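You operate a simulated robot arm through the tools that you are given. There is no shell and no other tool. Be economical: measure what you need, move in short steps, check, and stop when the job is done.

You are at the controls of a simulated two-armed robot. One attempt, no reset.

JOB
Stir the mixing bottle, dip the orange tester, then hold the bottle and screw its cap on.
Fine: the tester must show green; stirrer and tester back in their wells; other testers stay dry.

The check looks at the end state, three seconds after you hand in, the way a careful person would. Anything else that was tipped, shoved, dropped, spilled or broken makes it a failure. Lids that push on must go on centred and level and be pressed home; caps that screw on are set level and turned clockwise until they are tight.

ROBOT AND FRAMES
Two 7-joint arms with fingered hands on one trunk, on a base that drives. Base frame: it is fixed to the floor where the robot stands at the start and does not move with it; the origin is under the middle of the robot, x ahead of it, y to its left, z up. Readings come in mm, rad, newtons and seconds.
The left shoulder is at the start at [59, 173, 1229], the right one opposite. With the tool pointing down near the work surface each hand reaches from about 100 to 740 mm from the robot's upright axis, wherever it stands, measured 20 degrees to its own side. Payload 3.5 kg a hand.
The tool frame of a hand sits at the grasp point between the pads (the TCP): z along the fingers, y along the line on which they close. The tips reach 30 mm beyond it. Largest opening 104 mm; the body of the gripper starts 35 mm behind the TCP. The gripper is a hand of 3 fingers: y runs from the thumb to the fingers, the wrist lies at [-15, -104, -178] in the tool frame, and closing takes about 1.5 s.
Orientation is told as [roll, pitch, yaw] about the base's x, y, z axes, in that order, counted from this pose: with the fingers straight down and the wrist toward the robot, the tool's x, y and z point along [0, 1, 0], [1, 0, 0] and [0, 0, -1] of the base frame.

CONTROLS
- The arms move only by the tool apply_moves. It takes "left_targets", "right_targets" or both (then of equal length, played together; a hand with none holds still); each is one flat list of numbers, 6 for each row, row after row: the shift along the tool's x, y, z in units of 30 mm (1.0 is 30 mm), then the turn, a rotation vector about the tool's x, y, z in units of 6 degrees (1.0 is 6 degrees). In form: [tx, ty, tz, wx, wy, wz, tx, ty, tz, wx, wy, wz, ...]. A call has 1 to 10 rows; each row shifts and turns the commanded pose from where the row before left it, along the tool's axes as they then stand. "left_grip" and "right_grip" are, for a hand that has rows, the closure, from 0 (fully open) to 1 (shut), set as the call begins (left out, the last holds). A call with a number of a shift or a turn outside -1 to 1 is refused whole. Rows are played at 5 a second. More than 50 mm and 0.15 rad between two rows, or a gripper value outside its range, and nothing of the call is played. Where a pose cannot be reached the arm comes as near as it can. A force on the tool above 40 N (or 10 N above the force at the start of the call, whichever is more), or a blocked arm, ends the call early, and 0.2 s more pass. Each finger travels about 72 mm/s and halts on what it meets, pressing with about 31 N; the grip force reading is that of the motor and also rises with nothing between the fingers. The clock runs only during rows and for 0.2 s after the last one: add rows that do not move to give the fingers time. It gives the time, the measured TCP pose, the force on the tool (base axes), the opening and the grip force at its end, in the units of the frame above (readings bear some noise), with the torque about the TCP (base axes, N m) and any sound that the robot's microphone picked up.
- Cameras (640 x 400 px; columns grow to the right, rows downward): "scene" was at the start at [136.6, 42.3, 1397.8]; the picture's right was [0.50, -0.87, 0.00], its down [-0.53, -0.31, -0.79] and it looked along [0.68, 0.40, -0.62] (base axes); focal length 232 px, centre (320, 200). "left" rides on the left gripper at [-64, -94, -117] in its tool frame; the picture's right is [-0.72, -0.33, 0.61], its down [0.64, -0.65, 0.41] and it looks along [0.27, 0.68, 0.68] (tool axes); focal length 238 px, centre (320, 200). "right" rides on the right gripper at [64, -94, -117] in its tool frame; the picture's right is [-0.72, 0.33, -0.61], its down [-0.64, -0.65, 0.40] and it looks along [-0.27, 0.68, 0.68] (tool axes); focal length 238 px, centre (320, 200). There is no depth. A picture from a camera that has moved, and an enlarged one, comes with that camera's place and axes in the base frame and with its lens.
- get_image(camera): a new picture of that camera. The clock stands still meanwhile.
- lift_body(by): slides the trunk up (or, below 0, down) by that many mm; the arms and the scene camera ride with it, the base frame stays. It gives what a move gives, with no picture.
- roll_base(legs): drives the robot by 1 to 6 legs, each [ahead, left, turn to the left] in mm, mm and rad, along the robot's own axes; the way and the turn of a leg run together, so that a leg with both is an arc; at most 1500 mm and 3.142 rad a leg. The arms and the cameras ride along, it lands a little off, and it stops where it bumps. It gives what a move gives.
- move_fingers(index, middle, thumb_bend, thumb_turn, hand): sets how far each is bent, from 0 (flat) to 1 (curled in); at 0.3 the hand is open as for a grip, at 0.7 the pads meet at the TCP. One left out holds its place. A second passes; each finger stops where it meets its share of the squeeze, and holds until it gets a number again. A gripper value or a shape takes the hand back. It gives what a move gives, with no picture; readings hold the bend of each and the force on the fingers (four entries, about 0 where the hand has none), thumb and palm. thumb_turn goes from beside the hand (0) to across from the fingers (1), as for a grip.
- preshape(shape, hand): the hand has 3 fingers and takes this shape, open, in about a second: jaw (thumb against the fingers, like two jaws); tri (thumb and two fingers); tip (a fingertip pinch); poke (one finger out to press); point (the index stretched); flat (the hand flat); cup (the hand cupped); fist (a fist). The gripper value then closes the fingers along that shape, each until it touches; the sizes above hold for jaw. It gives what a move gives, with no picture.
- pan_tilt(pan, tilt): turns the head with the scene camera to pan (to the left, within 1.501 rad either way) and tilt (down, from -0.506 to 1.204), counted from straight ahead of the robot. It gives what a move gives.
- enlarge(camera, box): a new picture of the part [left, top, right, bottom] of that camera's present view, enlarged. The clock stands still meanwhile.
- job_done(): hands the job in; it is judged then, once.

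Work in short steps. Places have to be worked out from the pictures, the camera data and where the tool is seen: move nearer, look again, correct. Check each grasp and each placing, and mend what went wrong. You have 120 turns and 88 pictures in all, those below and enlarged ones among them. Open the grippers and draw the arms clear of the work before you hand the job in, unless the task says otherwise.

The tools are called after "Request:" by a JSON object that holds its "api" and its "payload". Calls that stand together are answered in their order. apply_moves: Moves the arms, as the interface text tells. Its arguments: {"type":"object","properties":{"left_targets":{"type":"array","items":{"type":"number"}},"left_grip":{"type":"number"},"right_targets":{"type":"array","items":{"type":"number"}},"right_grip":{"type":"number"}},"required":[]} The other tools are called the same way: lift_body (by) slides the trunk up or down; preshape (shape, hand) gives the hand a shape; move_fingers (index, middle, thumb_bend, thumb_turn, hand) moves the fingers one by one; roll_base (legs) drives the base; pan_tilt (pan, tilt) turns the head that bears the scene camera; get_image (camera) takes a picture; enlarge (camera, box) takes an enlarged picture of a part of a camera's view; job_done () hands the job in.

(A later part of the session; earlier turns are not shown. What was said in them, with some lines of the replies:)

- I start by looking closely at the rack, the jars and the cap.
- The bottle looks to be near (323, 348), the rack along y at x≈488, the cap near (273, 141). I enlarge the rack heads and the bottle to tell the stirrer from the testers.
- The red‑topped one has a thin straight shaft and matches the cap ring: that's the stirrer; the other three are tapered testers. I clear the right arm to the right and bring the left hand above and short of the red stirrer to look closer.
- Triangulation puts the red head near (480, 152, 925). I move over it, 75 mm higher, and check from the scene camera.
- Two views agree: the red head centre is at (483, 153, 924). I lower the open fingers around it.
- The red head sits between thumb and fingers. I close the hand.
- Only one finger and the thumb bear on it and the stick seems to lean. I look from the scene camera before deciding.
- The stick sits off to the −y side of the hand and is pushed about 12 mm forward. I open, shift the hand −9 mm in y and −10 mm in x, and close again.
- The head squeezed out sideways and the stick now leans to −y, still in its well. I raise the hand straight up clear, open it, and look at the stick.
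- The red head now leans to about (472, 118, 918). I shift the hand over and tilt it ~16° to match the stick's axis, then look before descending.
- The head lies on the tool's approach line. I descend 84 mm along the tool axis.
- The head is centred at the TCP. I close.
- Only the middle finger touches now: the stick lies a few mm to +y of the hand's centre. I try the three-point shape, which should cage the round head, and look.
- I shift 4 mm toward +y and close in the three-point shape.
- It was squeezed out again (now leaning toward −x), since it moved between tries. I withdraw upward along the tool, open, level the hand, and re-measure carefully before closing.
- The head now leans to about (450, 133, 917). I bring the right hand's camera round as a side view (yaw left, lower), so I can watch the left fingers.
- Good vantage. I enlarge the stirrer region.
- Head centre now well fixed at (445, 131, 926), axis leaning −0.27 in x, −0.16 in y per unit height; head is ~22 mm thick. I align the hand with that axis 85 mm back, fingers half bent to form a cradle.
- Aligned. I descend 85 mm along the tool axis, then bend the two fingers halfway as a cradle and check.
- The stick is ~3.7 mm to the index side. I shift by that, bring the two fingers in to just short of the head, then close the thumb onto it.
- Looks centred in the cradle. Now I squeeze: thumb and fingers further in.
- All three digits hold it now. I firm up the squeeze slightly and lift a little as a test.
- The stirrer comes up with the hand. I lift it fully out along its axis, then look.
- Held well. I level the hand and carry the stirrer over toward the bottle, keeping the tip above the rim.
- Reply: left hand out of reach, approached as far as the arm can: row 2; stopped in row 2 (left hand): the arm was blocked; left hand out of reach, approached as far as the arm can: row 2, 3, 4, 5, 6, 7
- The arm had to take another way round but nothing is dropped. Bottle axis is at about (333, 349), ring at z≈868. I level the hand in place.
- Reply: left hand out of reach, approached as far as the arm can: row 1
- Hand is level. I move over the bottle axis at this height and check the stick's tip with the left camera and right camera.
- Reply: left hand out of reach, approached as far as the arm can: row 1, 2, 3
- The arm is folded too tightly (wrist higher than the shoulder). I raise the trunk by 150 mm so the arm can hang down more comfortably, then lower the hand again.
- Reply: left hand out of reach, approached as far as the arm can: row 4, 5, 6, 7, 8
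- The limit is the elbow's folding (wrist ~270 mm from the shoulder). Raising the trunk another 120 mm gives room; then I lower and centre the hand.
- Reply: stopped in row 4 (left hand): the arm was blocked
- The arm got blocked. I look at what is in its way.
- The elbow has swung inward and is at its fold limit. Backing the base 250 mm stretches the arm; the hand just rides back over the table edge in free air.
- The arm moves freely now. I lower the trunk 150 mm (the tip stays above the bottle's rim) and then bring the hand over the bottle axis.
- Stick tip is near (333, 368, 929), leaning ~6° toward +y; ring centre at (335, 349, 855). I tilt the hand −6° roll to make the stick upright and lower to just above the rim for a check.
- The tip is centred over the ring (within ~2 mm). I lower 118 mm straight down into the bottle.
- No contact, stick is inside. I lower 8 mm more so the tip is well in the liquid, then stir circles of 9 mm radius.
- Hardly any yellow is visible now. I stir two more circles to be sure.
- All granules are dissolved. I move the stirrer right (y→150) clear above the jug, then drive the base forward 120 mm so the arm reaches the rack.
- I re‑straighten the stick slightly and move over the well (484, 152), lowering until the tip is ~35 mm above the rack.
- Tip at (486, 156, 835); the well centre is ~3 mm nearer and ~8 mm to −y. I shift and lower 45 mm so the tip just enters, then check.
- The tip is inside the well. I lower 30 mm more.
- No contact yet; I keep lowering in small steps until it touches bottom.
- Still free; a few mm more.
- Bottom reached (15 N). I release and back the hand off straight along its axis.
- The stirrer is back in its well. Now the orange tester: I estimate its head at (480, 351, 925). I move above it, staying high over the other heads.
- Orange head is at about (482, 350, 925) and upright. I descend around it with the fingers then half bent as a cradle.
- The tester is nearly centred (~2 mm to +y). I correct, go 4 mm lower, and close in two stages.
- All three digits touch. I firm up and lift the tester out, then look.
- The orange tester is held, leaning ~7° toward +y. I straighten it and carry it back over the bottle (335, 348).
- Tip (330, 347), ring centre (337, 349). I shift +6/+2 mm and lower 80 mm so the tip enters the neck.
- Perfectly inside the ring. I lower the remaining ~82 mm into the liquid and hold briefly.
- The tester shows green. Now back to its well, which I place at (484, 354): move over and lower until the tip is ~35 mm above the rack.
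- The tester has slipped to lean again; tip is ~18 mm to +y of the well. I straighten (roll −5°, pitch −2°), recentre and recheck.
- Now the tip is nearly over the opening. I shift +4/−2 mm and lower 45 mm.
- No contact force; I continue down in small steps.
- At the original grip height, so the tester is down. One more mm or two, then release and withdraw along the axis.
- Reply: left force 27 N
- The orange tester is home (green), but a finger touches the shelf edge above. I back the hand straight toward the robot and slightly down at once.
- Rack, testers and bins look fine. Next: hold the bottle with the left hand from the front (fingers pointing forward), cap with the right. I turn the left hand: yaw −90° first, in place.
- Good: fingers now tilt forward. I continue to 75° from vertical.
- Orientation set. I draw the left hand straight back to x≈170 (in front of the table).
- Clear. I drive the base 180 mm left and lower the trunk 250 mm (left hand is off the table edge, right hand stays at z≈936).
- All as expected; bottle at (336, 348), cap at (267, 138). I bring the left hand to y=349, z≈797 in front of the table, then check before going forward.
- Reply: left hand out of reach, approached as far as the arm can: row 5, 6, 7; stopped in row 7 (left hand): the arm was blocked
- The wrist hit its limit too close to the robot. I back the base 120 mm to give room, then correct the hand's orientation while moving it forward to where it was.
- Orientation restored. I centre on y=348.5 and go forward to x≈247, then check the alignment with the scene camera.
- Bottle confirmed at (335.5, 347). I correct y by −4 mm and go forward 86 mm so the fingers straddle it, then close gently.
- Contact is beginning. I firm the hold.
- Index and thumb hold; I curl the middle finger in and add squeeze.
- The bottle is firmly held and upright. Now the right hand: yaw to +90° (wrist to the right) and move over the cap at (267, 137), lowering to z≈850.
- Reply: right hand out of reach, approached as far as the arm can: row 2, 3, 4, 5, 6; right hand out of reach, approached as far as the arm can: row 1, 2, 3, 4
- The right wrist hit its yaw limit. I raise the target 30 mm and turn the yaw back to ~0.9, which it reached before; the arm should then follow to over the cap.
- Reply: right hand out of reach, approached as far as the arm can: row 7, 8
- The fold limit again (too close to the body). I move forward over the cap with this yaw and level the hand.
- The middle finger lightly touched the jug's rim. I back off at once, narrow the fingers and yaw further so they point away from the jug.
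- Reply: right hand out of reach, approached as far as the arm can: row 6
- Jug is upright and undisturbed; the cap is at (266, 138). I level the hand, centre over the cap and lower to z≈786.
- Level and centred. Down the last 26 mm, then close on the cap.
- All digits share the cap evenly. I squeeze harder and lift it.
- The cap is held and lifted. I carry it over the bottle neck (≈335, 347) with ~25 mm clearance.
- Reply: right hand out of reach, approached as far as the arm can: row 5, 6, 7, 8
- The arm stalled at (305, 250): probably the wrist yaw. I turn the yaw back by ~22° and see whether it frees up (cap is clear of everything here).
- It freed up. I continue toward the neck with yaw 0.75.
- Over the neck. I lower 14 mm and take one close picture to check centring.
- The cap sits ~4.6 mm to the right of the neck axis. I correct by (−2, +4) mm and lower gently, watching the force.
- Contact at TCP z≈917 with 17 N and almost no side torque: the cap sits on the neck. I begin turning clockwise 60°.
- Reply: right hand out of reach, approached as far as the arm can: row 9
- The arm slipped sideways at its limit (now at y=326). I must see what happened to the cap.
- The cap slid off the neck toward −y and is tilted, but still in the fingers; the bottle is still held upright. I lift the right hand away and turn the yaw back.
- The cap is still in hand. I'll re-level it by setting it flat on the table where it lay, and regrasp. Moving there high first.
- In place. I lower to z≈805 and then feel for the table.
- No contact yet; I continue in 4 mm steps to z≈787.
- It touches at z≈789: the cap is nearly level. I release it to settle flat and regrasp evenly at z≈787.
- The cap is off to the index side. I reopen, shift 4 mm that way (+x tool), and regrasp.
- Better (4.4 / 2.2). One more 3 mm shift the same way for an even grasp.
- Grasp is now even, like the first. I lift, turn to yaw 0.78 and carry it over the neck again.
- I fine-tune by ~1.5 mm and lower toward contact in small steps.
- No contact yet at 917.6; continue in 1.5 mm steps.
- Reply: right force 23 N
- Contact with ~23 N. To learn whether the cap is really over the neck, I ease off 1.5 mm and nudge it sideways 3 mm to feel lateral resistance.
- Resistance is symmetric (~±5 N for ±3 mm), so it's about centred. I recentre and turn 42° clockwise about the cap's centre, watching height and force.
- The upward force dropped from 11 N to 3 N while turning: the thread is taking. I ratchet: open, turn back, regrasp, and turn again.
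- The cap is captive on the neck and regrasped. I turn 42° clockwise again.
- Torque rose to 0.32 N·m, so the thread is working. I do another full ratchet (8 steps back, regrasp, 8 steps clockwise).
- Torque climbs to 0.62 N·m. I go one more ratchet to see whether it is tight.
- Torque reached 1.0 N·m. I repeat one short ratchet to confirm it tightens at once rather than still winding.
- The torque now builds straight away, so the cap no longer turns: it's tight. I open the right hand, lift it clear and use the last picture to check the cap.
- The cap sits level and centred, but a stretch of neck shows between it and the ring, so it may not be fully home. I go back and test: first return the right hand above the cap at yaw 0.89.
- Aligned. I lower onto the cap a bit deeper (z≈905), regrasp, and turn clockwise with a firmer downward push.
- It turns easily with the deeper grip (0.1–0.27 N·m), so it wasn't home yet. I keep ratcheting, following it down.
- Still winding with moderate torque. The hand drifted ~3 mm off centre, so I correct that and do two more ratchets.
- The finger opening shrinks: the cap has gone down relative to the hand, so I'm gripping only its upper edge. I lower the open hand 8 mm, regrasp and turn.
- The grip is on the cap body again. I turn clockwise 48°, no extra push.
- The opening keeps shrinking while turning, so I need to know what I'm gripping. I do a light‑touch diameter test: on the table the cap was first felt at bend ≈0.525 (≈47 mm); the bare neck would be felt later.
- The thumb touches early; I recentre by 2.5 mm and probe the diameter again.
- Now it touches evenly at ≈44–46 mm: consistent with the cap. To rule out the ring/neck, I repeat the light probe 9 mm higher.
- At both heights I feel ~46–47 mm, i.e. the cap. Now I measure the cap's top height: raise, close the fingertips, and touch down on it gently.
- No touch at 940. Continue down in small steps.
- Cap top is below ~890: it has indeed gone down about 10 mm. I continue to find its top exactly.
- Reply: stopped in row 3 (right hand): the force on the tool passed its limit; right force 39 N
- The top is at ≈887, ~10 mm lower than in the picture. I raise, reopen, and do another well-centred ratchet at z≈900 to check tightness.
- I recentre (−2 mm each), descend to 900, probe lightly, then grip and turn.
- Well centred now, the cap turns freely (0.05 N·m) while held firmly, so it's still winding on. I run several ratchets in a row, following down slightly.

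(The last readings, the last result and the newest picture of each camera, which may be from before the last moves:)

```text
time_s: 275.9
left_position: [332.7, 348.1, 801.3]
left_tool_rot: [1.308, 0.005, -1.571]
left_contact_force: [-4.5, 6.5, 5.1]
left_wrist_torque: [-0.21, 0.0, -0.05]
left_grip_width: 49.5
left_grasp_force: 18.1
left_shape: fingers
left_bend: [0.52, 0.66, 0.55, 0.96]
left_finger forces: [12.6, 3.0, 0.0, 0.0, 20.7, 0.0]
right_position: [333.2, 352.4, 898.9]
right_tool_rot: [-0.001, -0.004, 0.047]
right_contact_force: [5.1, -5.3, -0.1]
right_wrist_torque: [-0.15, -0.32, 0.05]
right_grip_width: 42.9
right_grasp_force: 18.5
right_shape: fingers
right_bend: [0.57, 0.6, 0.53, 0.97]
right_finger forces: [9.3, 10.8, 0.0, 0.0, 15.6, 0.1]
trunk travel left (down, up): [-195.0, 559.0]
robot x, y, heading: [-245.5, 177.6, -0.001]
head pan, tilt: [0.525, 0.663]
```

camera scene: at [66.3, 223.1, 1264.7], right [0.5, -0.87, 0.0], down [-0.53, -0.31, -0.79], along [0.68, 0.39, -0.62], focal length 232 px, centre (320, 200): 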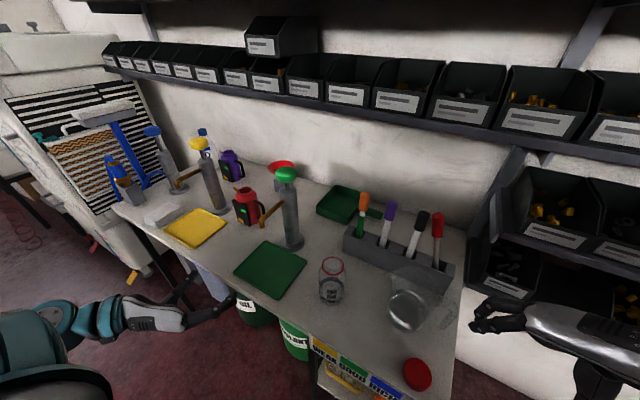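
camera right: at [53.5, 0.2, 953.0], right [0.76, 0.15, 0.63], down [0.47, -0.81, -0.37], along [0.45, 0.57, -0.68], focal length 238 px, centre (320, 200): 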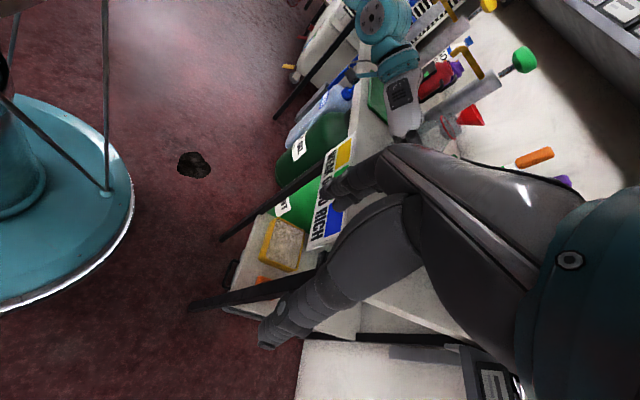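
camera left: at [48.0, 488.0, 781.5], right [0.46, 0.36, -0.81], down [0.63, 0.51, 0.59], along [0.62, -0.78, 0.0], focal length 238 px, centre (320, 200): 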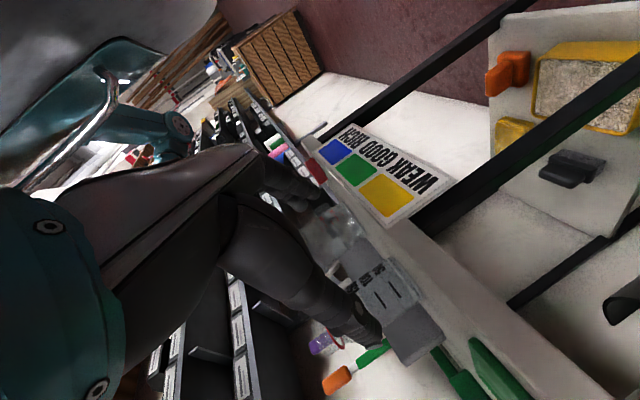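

Still easy, with a slight downward pull: the thread is drawing it on. I continue with four more ratchets.

Request:
{"api": "move_fingers", "payload": {"hand": "right", "index": 0.46, "middle": 0.46, "thumb_bend": 0.46}}

Request:
{"api": "apply_moves", "payload": {"right_targets": [-0.001, -0.0153, 0, 0, 0, -1, -0.001, -0.0153, 0, 0, 0, -1, -0.001, -0.0153, 0, 0, 0, -1, -0.001, -0.0153, 0, 0, 0, -1, -0.001, -0.0153, 0, 0, 0, -1, -0.001, -0.0153, 0, 0, 0, -1, -0.001, -0.0153, 0, 0, 0, -1, -0.001, -0.0153, 0, 0, 0, -1, 0, 0, 0, 0, 0, 0]}}

Request:
{"api": "move_fingers", "payload": {"hand": "right", "index": 0.7, "middle": 0.7, "thumb_bend": 0.67}}

Request:
{"api": "apply_moves", "payload": {"right_targets": [-0.001, 0.0153, 0.004, 0, 0, 1, -0.001, 0.0153, 0.004, 0, 0, 1, -0.001, 0.0153, 0.004, 0, 0, 1, -0.001, 0.0153, 0.004, 0, 0, 1, -0.001, 0.0153, 0.004, 0, 0, 1, -0.001, 0.0153, 0.004, 0, 0, 1, -0.001, 0.0153, 0.004, 0, 0, 1, -0.001, 0.0153, 0.004, 0, 0, 1, 0, 0, 0, 0, 0, 0]}}

Request:
{"api": "move_fingers", "payload": {"hand": "right", "index": 0.46, "middle": 0.46, "thumb_bend": 0.46}}

Request:
{"api": "apply_moves", "payload": {"right_targets": [-0.001, -0.0153, 0, 0, 0, -1, -0.001, -0.0153, 0, 0, 0, -1, -0.001, -0.0153, 0, 0, 0, -1, -0.001, -0.0153, 0, 0, 0, -1, -0.001, -0.0153, 0, 0, 0, -1, -0.001, -0.0153, 0, 0, 0, -1, -0.001, -0.0153, 0, 0, 0, -1, -0.001, -0.0153, 0, 0, 0, -1, 0, 0, 0, 0, 0, 0]}}

Request:
{"api": "move_fingers", "payload": {"hand": "right", "index": 0.7, "middle": 0.7, "thumb_bend": 0.67}}

Request:
{"api": "apply_moves", "payload": {"right_targets": [-0.001, 0.0153, 0.004, 0, 0, 1, -0.001, 0.0153, 0.004, 0, 0, 1, -0.001, 0.0153, 0.004, 0, 0, 1, -0.001, 0.0153, 0.004, 0, 0, 1, -0.001, 0.0153, 0.004, 0, 0, 1, -0.001, 0.0153, 0.004, 0, 0, 1, -0.001, 0.0153, 0.004, 0, 0, 1, -0.001, 0.0153, 0.004, 0, 0, 1, 0, 0, 0, 0, 0, 0]}}

Request:
{"api": "move_fingers", "payload": {"hand": "right", "index": 0.46, "middle": 0.46, "thumb_bend": 0.46}}

Request:
{"api": "apply_moves", "payload": {"right_targets": [-0.001, -0.0153, 0, 0, 0, -1, -0.001, -0.0153, 0, 0, 0, -1, -0.001, -0.0153, 0, 0, 0, -1, -0.001, -0.0153, 0, 0, 0, -1, -0.001, -0.0153, 0, 0, 0, -1, -0.001, -0.0153, 0, 0, 0, -1, -0.001, -0.0153, 0, 0, 0, -1, -0.001, -0.0153, 0, 0, 0, -1, 0, 0, 0, 0, 0, 0]}}

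Request:
{"api": "move_fingers", "payload": {"hand": "right", "index": 0.7, "middle": 0.7, "thumb_bend": 0.67}}

Request:
{"api": "apply_moves", "payload": {"right_targets": [-0.001, 0.0153, 0.004, 0, 0, 1, -0.001, 0.0153, 0.004, 0, 0, 1, -0.001, 0.0153, 0.004, 0, 0, 1, -0.001, 0.0153, 0.004, 0, 0, 1, -0.001, 0.0153, 0.004, 0, 0, 1, -0.001, 0.0153, 0.004, 0, 0, 1, -0.001, 0.0153, 0.004, 0, 0, 1, -0.001, 0.0153, 0.004, 0, 0, 1, 0, 0, 0, 0, 0, 0]}}

```text
time_s: 276.9
left_position: [333.7, 346.8, 801.4]
left_tool_rot: [1.306, 0.004, -1.572]
left_contact_force: [-0.6, -0.1, 2.4]
left_wrist_torque: [-0.08, 0.09, 0.04]
left_grip_width: 49.1
left_grasp_force: 18.0
left_shape: fingers
left_bend: [0.52, 0.66, 0.55, 0.97]
left_finger forces: [14.4, 4.6, 0.0, 0.0, 17.1, 0.0]
right_position: [331.5, 352.6, 897.4]
right_tool_rot: [0.001, -0.001, 0.05]
right_contact_force: [-0.3, -0.3, 0.2]
right_wrist_torque: [0.0, -0.04, 0.01]
right_grip_width: 62.1
right_grasp_force: 0.0
right_shape: fingers
right_bend: [0.46, 0.46, 0.46, 0.97]
right_finger forces: [0.1, 0.1, 0.0, 0.1, 0.0, 0.0]
trunk travel left (down, up): [-195.0, 559.0]
robot x, y, heading: [-247.1, 181.2, -0.005]
head pan, tilt: [0.525, 0.663]
```

```text
time_s: 278.9
left_position: [332.7, 347.7, 801.6]
left_tool_rot: [1.305, 0.002, -1.572]
left_contact_force: [-1.1, 0.3, 0.9]
left_wrist_torque: [-0.05, 0.02, 0.0]
left_grip_width: 49.6
left_grasp_force: 17.5
left_shape: fingers
left_bend: [0.52, 0.66, 0.55, 0.97]
left_finger forces: [14.3, 4.3, 0.1, 0.0, 17.2, 0.0]
right_position: [329.4, 349.5, 899.0]
right_tool_rot: [0.001, -0.001, 0.888]
right_contact_force: [0.0, 0.5, 0.1]
right_wrist_torque: [0.01, 0.0, -0.02]
right_grip_width: 61.9
right_grasp_force: 0.1
right_shape: fingers
right_bend: [0.46, 0.46, 0.46, 0.97]
right_finger forces: [0.0, 0.1, 0.1, 0.0, 0.0, 0.0]
trunk travel left (down, up): [-195.0, 559.0]
robot x, y, heading: [-245.4, 182.7, -0.003]
head pan, tilt: [0.525, 0.663]
```

```text
time_s: 279.9
left_position: [332.8, 347.0, 800.8]
left_tool_rot: [1.307, 0.004, -1.573]
left_contact_force: [-7.7, -4.2, 4.6]
left_wrist_torque: [0.03, 0.06, -0.03]
left_grip_width: 49.2
left_grasp_force: 17.6
left_shape: fingers
left_bend: [0.51, 0.65, 0.55, 0.97]
left_finger forces: [15.6, 3.6, 0.0, 0.1, 15.8, 0.1]
right_position: [329.3, 350.9, 900.4]
right_tool_rot: [0.0, -0.005, 0.887]
right_contact_force: [5.5, 4.8, 0.7]
right_wrist_torque: [0.28, -0.39, 0.01]
right_grip_width: 42.9
right_grasp_force: 17.5
right_shape: fingers
right_bend: [0.57, 0.6, 0.53, 0.96]
right_finger forces: [10.6, 10.0, 0.0, 0.0, 14.4, 0.1]
trunk travel left (down, up): [-195.0, 559.0]
robot x, y, heading: [-244.7, 179.4, -0.004]
head pan, tilt: [0.525, 0.663]
```

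```text
time_s: 281.9
left_position: [333.1, 347.8, 801.0]
left_tool_rot: [1.307, 0.005, -1.573]
left_contact_force: [-4.1, 5.5, 4.0]
left_wrist_torque: [-0.16, 0.03, -0.05]
left_grip_width: 49.2
left_grasp_force: 18.5
left_shape: fingers
left_bend: [0.52, 0.66, 0.54, 0.96]
left_finger forces: [12.6, 3.1, 0.1, 0.1, 20.8, 0.0]
right_position: [333.5, 352.6, 897.2]
right_tool_rot: [0.0, -0.002, 0.048]
right_contact_force: [4.6, -5.9, 3.1]
right_wrist_torque: [-0.18, -0.24, 0.04]
right_grip_width: 42.9
right_grasp_force: 18.2
right_shape: fingers
right_bend: [0.58, 0.6, 0.53, 0.97]
right_finger forces: [9.4, 10.4, 0.0, 0.1, 15.9, 0.1]
trunk travel left (down, up): [-195.0, 559.0]
robot x, y, heading: [-245.7, 185.1, -0.004]
head pan, tilt: [0.525, 0.663]
```

```text
time_s: 282.9
left_position: [334.3, 347.3, 800.1]
left_tool_rot: [1.304, 0.004, -1.572]
left_contact_force: [-0.7, 0.1, 1.6]
left_wrist_torque: [-0.07, 0.02, 0.02]
left_grip_width: 49.2
left_grasp_force: 17.7
left_shape: fingers
left_bend: [0.52, 0.66, 0.55, 0.97]
left_finger forces: [14.5, 4.2, 0.0, 0.0, 17.0, 0.0]
right_position: [333.1, 354.6, 897.0]
right_tool_rot: [0.003, 0.0, 0.05]
right_contact_force: [0.2, 0.8, 0.6]
right_wrist_torque: [-0.02, 0.02, 0.04]
right_grip_width: 62.2
right_grasp_force: 0.1
right_shape: fingers
right_bend: [0.46, 0.46, 0.46, 0.98]
right_finger forces: [0.0, 0.1, 0.0, 0.0, 0.1, 0.0]
trunk travel left (down, up): [-195.0, 559.0]
robot x, y, heading: [-243.4, 181.2, -0.003]
head pan, tilt: [0.525, 0.663]
```

```text
time_s: 284.9
left_position: [333.1, 349.0, 800.3]
left_tool_rot: [1.305, 0.003, -1.573]
left_contact_force: [0.5, -1.1, 0.3]
left_wrist_torque: [-0.01, 0.04, 0.01]
left_grip_width: 49.3
left_grasp_force: 17.8
left_shape: fingers
left_bend: [0.52, 0.66, 0.55, 0.97]
left_finger forces: [14.4, 4.1, 0.0, 0.0, 16.9, 0.0]
right_position: [329.4, 352.6, 896.6]
right_tool_rot: [0.001, -0.001, 0.888]
right_contact_force: [0.7, 0.0, 1.2]
right_wrist_torque: [0.01, -0.02, 0.04]
right_grip_width: 62.0
right_grasp_force: 0.1
right_shape: fingers
right_bend: [0.46, 0.46, 0.46, 0.98]
right_finger forces: [0.1, 0.0, 0.0, 0.1, 0.0, 0.1]
trunk travel left (down, up): [-195.0, 559.0]
robot x, y, heading: [-243.8, 181.9, -0.004]
head pan, tilt: [0.525, 0.663]
```

```text
time_s: 285.9
left_position: [332.0, 346.4, 801.0]
left_tool_rot: [1.307, 0.005, -1.572]
left_contact_force: [-7.6, -3.2, 3.9]
left_wrist_torque: [-0.03, 0.05, 0.01]
left_grip_width: 49.2
left_grasp_force: 17.6
left_shape: fingers
left_bend: [0.52, 0.66, 0.55, 0.97]
left_finger forces: [15.4, 3.4, 0.0, 0.1, 16.1, 0.0]
right_position: [329.4, 352.2, 897.7]
right_tool_rot: [0.0, -0.002, 0.887]
right_contact_force: [6.4, 2.9, 0.1]
right_wrist_torque: [0.27, -0.38, 0.0]
right_grip_width: 42.8
right_grasp_force: 18.4
right_shape: fingers
right_bend: [0.57, 0.6, 0.53, 0.96]
right_finger forces: [10.4, 10.3, 0.0, 0.0, 14.8, 0.0]
trunk travel left (down, up): [-195.0, 559.0]
robot x, y, heading: [-246.5, 177.8, 0.001]
head pan, tilt: [0.525, 0.663]
```

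```text
time_s: 287.9
left_position: [333.0, 348.3, 800.9]
left_tool_rot: [1.307, 0.005, -1.573]
left_contact_force: [-3.6, 7.4, 5.2]
left_wrist_torque: [-0.22, 0.0, -0.11]
left_grip_width: 49.4
left_grasp_force: 17.8
left_shape: fingers
left_bend: [0.52, 0.66, 0.54, 0.96]
left_finger forces: [12.2, 2.7, 0.1, 0.0, 21.3, 0.0]
right_position: [332.9, 354.1, 896.9]
right_tool_rot: [-0.001, -0.001, 0.047]
right_contact_force: [5.1, -6.4, 0.4]
right_wrist_torque: [-0.2, -0.34, 0.03]
right_grip_width: 43.0
right_grasp_force: 17.7
right_shape: fingers
right_bend: [0.58, 0.6, 0.53, 0.97]
right_finger forces: [9.4, 11.4, 0.0, 0.0, 16.1, 0.1]
trunk travel left (down, up): [-195.0, 559.0]
robot x, y, heading: [-244.2, 178.3, -0.004]
head pan, tilt: [0.525, 0.663]
```

```text
time_s: 288.9
left_position: [333.4, 348.3, 800.9]
left_tool_rot: [1.306, 0.004, -1.573]
left_contact_force: [0.1, 0.0, 1.2]
left_wrist_torque: [-0.07, 0.04, 0.02]
left_grip_width: 49.1
left_grasp_force: 18.2
left_shape: fingers
left_bend: [0.52, 0.66, 0.55, 0.97]
left_finger forces: [14.8, 4.2, 0.0, 0.0, 16.8, 0.0]
right_position: [332.9, 354.9, 897.1]
right_tool_rot: [0.001, -0.002, 0.051]
right_contact_force: [-0.3, 0.2, 0.3]
right_wrist_torque: [-0.04, -0.03, 0.01]
right_grip_width: 62.0
right_grasp_force: 0.0
right_shape: fingers
right_bend: [0.46, 0.46, 0.46, 0.98]
right_finger forces: [0.0, 0.0, 0.0, 0.0, 0.1, 0.1]
trunk travel left (down, up): [-195.0, 559.0]
robot x, y, heading: [-243.7, 178.2, -0.002]
head pan, tilt: [0.525, 0.663]
```

```text
time_s: 290.9
left_position: [333.4, 346.4, 800.5]
left_tool_rot: [1.306, 0.004, -1.573]
left_contact_force: [-0.4, 0.2, 0.0]
left_wrist_torque: [0.0, 0.08, 0.0]
left_grip_width: 49.1
left_grasp_force: 17.7
left_shape: fingers
left_bend: [0.52, 0.66, 0.55, 0.97]
left_finger forces: [14.6, 4.1, 0.0, 0.0, 17.1, 0.0]
right_position: [328.7, 353.1, 896.6]
right_tool_rot: [0.0, 0.0, 0.889]
right_contact_force: [0.4, -0.1, -0.1]
right_wrist_torque: [0.02, 0.0, -0.02]
right_grip_width: 62.0
right_grasp_force: 0.0
right_shape: fingers
right_bend: [0.46, 0.46, 0.46, 0.98]
right_finger forces: [0.0, 0.0, 0.0, 0.1, 0.0, 0.0]
trunk travel left (down, up): [-195.0, 559.0]
robot x, y, heading: [-245.3, 178.9, -0.004]
head pan, tilt: [0.525, 0.663]
```

```text
time_s: 291.9
left_position: [332.7, 348.0, 800.3]
left_tool_rot: [1.307, 0.004, -1.573]
left_contact_force: [-7.1, -3.2, 3.7]
left_wrist_torque: [-0.02, 0.05, 0.0]
left_grip_width: 48.9
left_grasp_force: 17.0
left_shape: fingers
left_bend: [0.51, 0.66, 0.55, 0.97]
left_finger forces: [15.4, 3.4, 0.0, 0.0, 15.8, 0.0]
right_position: [328.6, 354.0, 896.5]
right_tool_rot: [0.0, -0.004, 0.886]
right_contact_force: [6.6, 4.0, 1.0]
right_wrist_torque: [0.3, -0.46, -0.01]
right_grip_width: 42.6
right_grasp_force: 18.7
right_shape: fingers
right_bend: [0.57, 0.6, 0.53, 0.96]
right_finger forces: [10.5, 11.4, 0.0, 0.0, 15.0, 0.0]
trunk travel left (down, up): [-195.0, 559.0]
robot x, y, heading: [-243.9, 181.6, -0.002]
head pan, tilt: [0.525, 0.663]
```

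```text
time_s: 293.9
left_position: [332.2, 346.0, 802.6]
left_tool_rot: [1.306, 0.006, -1.573]
left_contact_force: [-5.6, -8.1, 2.1]
left_wrist_torque: [0.05, 0.07, -0.32]
left_grip_width: 49.2
left_grasp_force: 17.8
left_shape: fingers
left_bend: [0.51, 0.65, 0.55, 0.98]
left_finger forces: [16.8, 4.5, 0.1, 0.0, 15.1, 0.0]
right_position: [331.8, 355.1, 895.8]
right_tool_rot: [0.002, -0.003, 0.05]
right_contact_force: [4.2, 5.5, 2.6]
right_wrist_torque: [0.14, -0.32, 0.4]
right_grip_width: 36.8
right_grasp_force: 15.5
right_shape: fingers
right_bend: [0.62, 0.6, 0.54, 0.99]
right_finger forces: [9.4, 10.4, 0.1, 0.0, 10.8, 0.0]
trunk travel left (down, up): [-195.0, 559.0]
robot x, y, heading: [-244.4, 181.6, -0.004]
head pan, tilt: [0.525, 0.663]
```

Resistance has appeared (0.4 N·m, fingers starting to slip): the cap seems to reach its stop. I regrasp more firmly and turn twice more to tighten.

Request:
{"api": "move_fingers", "payload": {"hand": "right", "index": 0.46, "middle": 0.46, "thumb_bend": 0.46}}

Request:
{"api": "apply_moves", "payload": {"right_targets": [-0.001, -0.0153, 0, 0, 0, -1, -0.001, -0.0153, 0, 0, 0, -1, -0.001, -0.0153, 0, 0, 0, -1, -0.001, -0.0153, 0, 0, 0, -1, -0.001, -0.0153, 0, 0, 0, -1, -0.001, -0.0153, 0, 0, 0, -1, -0.001, -0.0153, 0, 0, 0, -1, -0.001, -0.0153, 0, 0, 0, -1, 0, 0.06, 0, 0, 0, 0]}}

Request:
{"api": "move_fingers", "payload": {"hand": "right", "index": 0.76, "middle": 0.76, "thumb_bend": 0.72}}

Request:
{"api": "apply_moves", "payload": {"right_targets": [-0.001, 0.0153, 0.001, 0, 0, 1, -0.001, 0.0153, 0.001, 0, 0, 1, -0.001, 0.0153, 0.001, 0, 0, 1, -0.001, 0.0153, 0.001, 0, 0, 1, 0, 0, 0, 0, 0, 0]}}

Request:
{"api": "apply_moves", "payload": {"right_targets": [-0.001, 0.0153, 0.001, 0, 0, 1, -0.001, 0.0153, 0.001, 0, 0, 1, -0.001, 0.0153, 0.001, 0, 0, 1, -0.001, 0.0153, 0.001, 0, 0, 1, 0, 0, 0, 0, 0, 0]}}

```text
time_s: 294.9
left_position: [334.7, 348.1, 801.2]
left_tool_rot: [1.306, 0.003, -1.573]
left_contact_force: [0.0, 0.8, 1.5]
left_wrist_torque: [0.02, 0.04, -0.03]
left_grip_width: 49.2
left_grasp_force: 18.1
left_shape: fingers
left_bend: [0.51, 0.65, 0.54, 0.97]
left_finger forces: [13.7, 4.0, 0.0, 0.0, 17.6, 0.0]
right_position: [332.0, 354.1, 895.1]
right_tool_rot: [0.001, -0.001, 0.049]
right_contact_force: [0.4, -0.1, -0.2]
right_wrist_torque: [-0.03, -0.01, 0.03]
right_grip_width: 61.9
right_grasp_force: 0.1
right_shape: fingers
right_bend: [0.46, 0.46, 0.46, 0.98]
right_finger forces: [0.0, 0.1, 0.0, 0.1, 0.0, 0.1]
trunk travel left (down, up): [-195.0, 559.0]
robot x, y, heading: [-244.7, 182.6, -0.004]
head pan, tilt: [0.525, 0.663]
```

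```text
time_s: 296.9
left_position: [333.7, 346.0, 800.6]
left_tool_rot: [1.306, 0.002, -1.573]
left_contact_force: [0.3, 0.1, 2.2]
left_wrist_torque: [-0.06, 0.06, -0.03]
left_grip_width: 49.3
left_grasp_force: 17.8
left_shape: fingers
left_bend: [0.51, 0.65, 0.55, 0.97]
left_finger forces: [13.8, 4.0, 0.0, 0.1, 17.1, 0.0]
right_position: [328.9, 352.8, 895.6]
right_tool_rot: [0.001, -0.002, 0.889]
right_contact_force: [0.1, 0.9, -0.8]
right_wrist_torque: [-0.02, 0.03, -0.01]
right_grip_width: 62.0
right_grasp_force: 0.0
right_shape: fingers
right_bend: [0.46, 0.46, 0.46, 0.98]
right_finger forces: [0.0, 0.1, 0.0, 0.0, 0.0, 0.0]
trunk travel left (down, up): [-195.0, 559.0]
robot x, y, heading: [-243.7, 178.9, -0.005]
head pan, tilt: [0.525, 0.663]
```

```text
time_s: 297.9
left_position: [332.6, 348.0, 802.2]
left_tool_rot: [1.308, 0.002, -1.573]
left_contact_force: [-5.0, -7.0, 4.9]
left_wrist_torque: [0.02, 0.05, -0.1]
left_grip_width: 49.2
left_grasp_force: 18.4
left_shape: fingers
left_bend: [0.51, 0.65, 0.55, 0.98]
left_finger forces: [16.4, 4.2, 0.1, 0.1, 15.2, 0.0]
right_position: [328.8, 354.1, 896.8]
right_tool_rot: [0.0, -0.001, 0.889]
right_contact_force: [3.8, 5.4, -1.5]
right_wrist_torque: [0.26, -0.24, 0.14]
right_grip_width: 41.2
right_grasp_force: 23.2
right_shape: fingers
right_bend: [0.57, 0.6, 0.53, 0.96]
right_finger forces: [13.2, 13.6, 0.0, 0.0, 20.0, 0.0]
trunk travel left (down, up): [-195.0, 559.0]
robot x, y, heading: [-244.6, 182.4, -0.003]
head pan, tilt: [0.525, 0.663]
```

```text
time_s: 299.1
left_position: [333.6, 347.8, 801.2]
left_tool_rot: [1.308, 0.005, -1.573]
left_contact_force: [0.1, -7.9, 3.7]
left_wrist_torque: [-0.02, 0.11, -0.78]
left_grip_width: 49.4
left_grasp_force: 19.1
left_shape: fingers
left_bend: [0.5, 0.64, 0.54, 0.98]
left_finger forces: [16.9, 5.1, 0.1, 0.0, 16.5, 0.0]
right_position: [331.2, 355.5, 895.3]
right_tool_rot: [0.001, -0.003, 0.469]
right_contact_force: [0.9, 6.4, 1.5]
right_wrist_torque: [0.47, -0.12, 0.8]
right_grip_width: 41.8
right_grasp_force: 27.6
right_shape: fingers
right_bend: [0.71, 0.59, 0.51, 1.0]
right_finger forces: [15.6, 16.8, 0.0, 0.0, 21.9, 0.0]
trunk travel left (down, up): [-195.0, 559.0]
robot x, y, heading: [-246.0, 179.4, -0.001]
head pan, tilt: [0.525, 0.663]
```

```text
time_s: 300.3
left_position: [334.1, 348.4, 801.2]
left_tool_rot: [1.306, 0.003, -1.571]
left_contact_force: [-1.0, -4.1, 2.4]
left_wrist_torque: [-0.02, 0.05, -0.84]
left_grip_width: 51.0
left_grasp_force: 18.5
left_shape: fingers
left_bend: [0.5, 0.64, 0.52, 0.98]
left_finger forces: [15.8, 4.6, 0.0, 0.0, 16.9, 0.0]
right_position: [333.3, 354.9, 894.9]
right_tool_rot: [-0.002, -0.003, 0.049]
right_contact_force: [1.5, 3.4, 0.6]
right_wrist_torque: [0.26, -0.16, 0.88]
right_grip_width: 41.8
right_grasp_force: 27.5
right_shape: fingers
right_bend: [0.71, 0.59, 0.51, 1.0]
right_finger forces: [15.3, 16.8, 0.0, 0.0, 23.5, 0.0]
trunk travel left (down, up): [-195.0, 559.0]
robot x, y, heading: [-242.8, 180.5, -0.004]
head pan, tilt: [0.525, 0.663]
```

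Torque jumps to 0.8–0.9 N·m at once and saturates (the bottle itself starts to turn in the left hand): the cap is tight. I release the right hand, raise it and draw it back to the right.

Request:
{"api": "move_fingers", "payload": {"hand": "right", "index": 0.42, "middle": 0.42, "thumb_bend": 0.42}}

Request:
{"api": "apply_moves", "payload": {"right_targets": [0, 0, -1, 0, 0, -1, 0, 0, -1, 0, 0, -1, 0, 0, -1, 0, 0, -1, 0, 0, -1, 0, 0, -1, -0.8, -0.6, 0, 0, 0, 0, -0.8, -0.6, 0, 0, 0, 0, -0.8, -0.6, 0, 0, 0, 0, -0.8, -0.6, 0, 0, 0, 0, -0.8, -0.6, 0, 0, 0, 0, 0, 0, 0, 0, 0, 0]}}

Request:
{"api": "apply_moves", "payload": {"right_targets": [-0.8, -0.3, -0.2, 0, 0, 0, -0.8, -0.3, -0.2, 0, 0, 0, -0.8, -0.3, -0.2, 0, 0, 0, -0.8, -0.3, 0, 0, 0, 0, -0.8, -0.3, 0, 0, 0, 0, 0, 0, 0, 0, 0, 0]}}

```text
time_s: 301.3
left_position: [332.7, 347.7, 801.0]
left_tool_rot: [1.307, 0.004, -1.571]
left_contact_force: [0.5, 0.9, 0.8]
left_wrist_torque: [0.0, 0.06, -0.02]
left_grip_width: 50.7
left_grasp_force: 17.8
left_shape: fingers
left_bend: [0.51, 0.65, 0.52, 0.97]
left_finger forces: [13.2, 5.0, 0.0, 0.1, 17.9, 0.0]
right_position: [333.8, 355.3, 896.7]
right_tool_rot: [-0.001, 0.001, 0.051]
right_contact_force: [-0.5, 0.6, 0.6]
right_wrist_torque: [0.03, -0.02, 0.04]
right_grip_width: 72.4
right_grasp_force: 0.1
right_shape: fingers
right_bend: [0.42, 0.42, 0.42, 0.98]
right_finger forces: [0.0, 0.0, 0.1, 0.0, 0.0, 0.1]
trunk travel left (down, up): [-195.0, 559.0]
robot x, y, heading: [-243.2, 182.3, -0.004]
head pan, tilt: [0.525, 0.663]
```

```text
time_s: 303.5
left_position: [333.3, 348.1, 800.4]
left_tool_rot: [1.305, 0.002, -1.572]
left_contact_force: [0.3, 0.8, 1.0]
left_wrist_torque: [-0.04, 0.07, 0.03]
left_grip_width: 50.6
left_grasp_force: 17.9
left_shape: fingers
left_bend: [0.51, 0.65, 0.52, 0.97]
left_finger forces: [13.8, 5.0, 0.0, 0.0, 17.4, 0.0]
right_position: [307.3, 208.3, 1013.1]
right_tool_rot: [0.0, 0.0, 0.469]
right_contact_force: [-0.5, 0.2, -0.4]
right_wrist_torque: [-0.02, 0.0, 0.01]
right_grip_width: 72.0
right_grasp_force: 0.0
right_shape: fingers
right_bend: [0.42, 0.42, 0.42, 0.98]
right_finger forces: [0.0, 0.1, 0.0, 0.0, 0.0, 0.0]
trunk travel left (down, up): [-195.0, 559.0]
robot x, y, heading: [-245.6, 180.5, -0.003]
head pan, tilt: [0.525, 0.663]
```

```text
time_s: 304.9
left_position: [333.9, 346.3, 800.3]
left_tool_rot: [1.304, 0.004, -1.573]
left_contact_force: [-0.2, -0.4, 0.6]
left_wrist_torque: [-0.02, 0.08, 0.02]
left_grip_width: 50.5
left_grasp_force: 18.2
left_shape: fingers
left_bend: [0.51, 0.65, 0.52, 0.97]
left_finger forces: [13.7, 4.9, 0.0, 0.1, 17.4, 0.0]
right_position: [322.5, 81.7, 1035.0]
right_tool_rot: [0.001, -0.001, 0.469]
right_contact_force: [-0.2, 0.5, -0.3]
right_wrist_torque: [-0.01, -0.01, 0.02]
right_grip_width: 72.4
right_grasp_force: 0.1
right_shape: fingers
right_bend: [0.42, 0.42, 0.42, 0.98]
right_finger forces: [0.0, 0.0, 0.0, 0.0, 0.0, 0.0]
trunk travel left (down, up): [-195.0, 559.0]
robot x, y, heading: [-248.5, 183.1, -0.009]
head pan, tilt: [0.525, 0.663]
5 turns are left
```

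Right arm is clear. Now I open the left hand, see that nothing holds, and draw it straight back off the table.

Request:
{"api": "move_fingers", "payload": {"hand": "left", "index": 0.42, "middle": 0.42, "thumb_bend": 0.42}}

Request:
{"api": "move_fingers", "payload": {"hand": "left", "index": 0.3, "middle": 0.3, "thumb_bend": 0.3}}

Request:
{"api": "apply_moves", "payload": {"left_targets": [-0.12, 0, -0.46, 0, 0, 0, -0.24, 0, -0.92, 0, 0, 0, -0.24, 0, -0.92, 0, 0, 0, -0.24, 0, -0.92, 0, 0, 0, -0.24, 0, -0.92, 0, 0, 0, -0.24, 0, -0.92, 0, 0, 0, 0, 0, 0, 0, 0, 0]}}

```text
time_s: 305.9
left_position: [333.3, 348.4, 800.4]
left_tool_rot: [1.305, 0.003, -1.573]
left_contact_force: [-0.1, -0.3, -0.2]
left_wrist_torque: [-0.02, 0.02, 0.01]
left_grip_width: 72.2
left_grasp_force: 0.1
left_shape: fingers
left_bend: [0.42, 0.42, 0.42, 0.97]
left_finger forces: [0.0, 0.0, 0.1, 0.0, 0.0, 0.0]
right_position: [320.8, 80.8, 1034.6]
right_tool_rot: [0.0, -0.003, 0.469]
right_contact_force: [0.2, 0.1, -0.5]
right_wrist_torque: [0.01, 0.01, 0.01]
right_grip_width: 72.4
right_grasp_force: 0.1
right_shape: fingers
right_bend: [0.42, 0.42, 0.42, 0.98]
right_finger forces: [0.1, 0.1, 0.1, 0.1, 0.0, 0.0]
trunk travel left (down, up): [-195.0, 559.0]
robot x, y, heading: [-246.5, 178.9, -0.001]
head pan, tilt: [0.525, 0.663]
```

```text
time_s: 306.9
left_position: [333.2, 347.5, 800.5]
left_tool_rot: [1.305, 0.004, -1.572]
left_contact_force: [-0.2, -0.4, -0.4]
left_wrist_torque: [-0.01, 0.01, 0.02]
left_grip_width: 102.6
left_grasp_force: 0.1
left_shape: fingers
left_bend: [0.3, 0.3, 0.3, 0.97]
left_finger forces: [0.0, 0.1, 0.1, 0.0, 0.0, 0.0]
right_position: [322.4, 81.4, 1035.2]
right_tool_rot: [0.0, -0.001, 0.47]
right_contact_force: [-0.4, 0.8, 0.8]
right_wrist_torque: [-0.01, 0.0, 0.01]
right_grip_width: 72.2
right_grasp_force: 0.0
right_shape: fingers
right_bend: [0.42, 0.42, 0.42, 0.98]
right_finger forces: [0.0, 0.0, 0.0, 0.0, 0.0, 0.1]
trunk travel left (down, up): [-195.0, 559.0]
robot x, y, heading: [-247.0, 178.7, -0.005]
head pan, tilt: [0.525, 0.663]
```

```text
time_s: 308.5
left_position: [176.8, 345.5, 801.4]
left_tool_rot: [1.308, 0.004, -1.573]
left_contact_force: [0.6, 0.4, 0.4]
left_wrist_torque: [-0.01, 0.0, -0.03]
left_grip_width: 102.7
left_grasp_force: 0.1
left_shape: fingers
left_bend: [0.3, 0.3, 0.3, 0.97]
left_finger forces: [0.0, 0.1, 0.1, 0.0, 0.1, 0.0]
right_position: [321.4, 81.6, 1034.1]
right_tool_rot: [0.001, -0.002, 0.471]
right_contact_force: [-0.2, 0.9, -0.3]
right_wrist_torque: [0.03, -0.03, 0.0]
right_grip_width: 72.6
right_grasp_force: 0.0
right_shape: fingers
right_bend: [0.42, 0.42, 0.42, 0.98]
right_finger forces: [0.1, 0.1, 0.0, 0.0, 0.1, 0.1]
trunk travel left (down, up): [-195.0, 559.0]
robot x, y, heading: [-248.2, 183.1, -0.001]
head pan, tilt: [0.525, 0.663]
4 turns are left
```

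Both hands are empty and the left is off the table. I back the base 200 mm to draw both arms clear and fully open the right hand.

Request:
{"api": "roll_base", "payload": {"legs": [[-200, 0, 0]]}}

Request:
{"api": "preshape", "payload": {"hand": "right", "shape": "jaw"}}

Request:
{"api": "get_image", "payload": {"camera": "scene"}}

```text
time_s: 310.1
left_position: [-22.7, 348.3, 801.8]
left_tool_rot: [1.308, 0.004, -1.57]
left_contact_force: [-0.1, 0.3, 0.0]
left_wrist_torque: [-0.05, 0.0, -0.01]
left_grip_width: 102.6
left_grasp_force: 0.0
left_shape: fingers
left_bend: [0.3, 0.3, 0.3, 0.97]
left_finger forces: [0.1, 0.0, 0.0, 0.1, 0.0, 0.0]
right_position: [121.1, 82.7, 1035.2]
right_tool_rot: [0.0, -0.001, 0.469]
right_contact_force: [0.1, -0.7, -0.6]
right_wrist_torque: [0.01, -0.01, -0.03]
right_grip_width: 72.5
right_grasp_force: 0.1
right_shape: fingers
right_bend: [0.42, 0.42, 0.42, 0.98]
right_finger forces: [0.0, 0.0, 0.1, 0.0, 0.0, 0.1]
trunk travel left (down, up): [-195.0, 559.0]
robot x, y, heading: [-446.6, 181.9, -0.002]
head pan, tilt: [0.525, 0.663]
```

```text
time_s: 311.0
left_position: [-22.8, 347.5, 801.7]
left_tool_rot: [1.305, 0.004, -1.571]
left_contact_force: [0.3, -0.4, -0.1]
left_wrist_torque: [-0.04, 0.0, -0.01]
left_grip_width: 102.7
left_grasp_force: 0.0
left_shape: fingers
left_bend: [0.3, 0.3, 0.3, 0.97]
left_finger forces: [0.1, 0.0, 0.1, 0.0, 0.0, 0.0]
right_position: [121.9, 81.0, 1034.9]
right_tool_rot: [-0.001, -0.002, 0.469]
right_contact_force: [0.1, -0.7, 0.5]
right_wrist_torque: [0.0, 0.0, 0.01]
right_grip_width: 103.5
right_grasp_force: 0.1
right_shape: jaw
right_bend: [0.3, 0.3, 0.3, 0.98]
right_finger forces: [0.0, 0.0, 0.0, 0.0, 0.0, 0.0]
trunk travel left (down, up): [-195.0, 559.0]
robot x, y, heading: [-446.2, 179.2, -0.003]
head pan, tilt: [0.525, 0.663]
```

```text
refused: no pictures are left
3 turns are left
```

Both arms are clear and open and no turns remain for further checks; I hand in.

Request:
{"api": "job_done", "payload": {}}

```text
The job is handed in.
```

I've handed the job in, but I had no pictures left at the end, so I didn't see the final state of the cap. I judged it tight by feel: torque stopped rising at about 0.9 N·m and the bottle began to turn in the left hand. In the last picture, taken before most of the tightening, the cap was level and centred but not yet fully down.

- **Stirring:** the bottle is stirred and all the granules dissolved.
- **Testers and stirrer:** the orange tester shows green. It and the red stirrer are back in their wells, and the other testers were never dipped.
- **Cap:** it slipped off on the first try and nothing fell. I set it flat on the table, gripped it again and screwed it on while the left hand held the bottle.
- **Contacts:** a finger pressed on the shelf edge and, later, brushed the jug rim. In the pictures taken afterwards the bins and the jug looked undisturbed.
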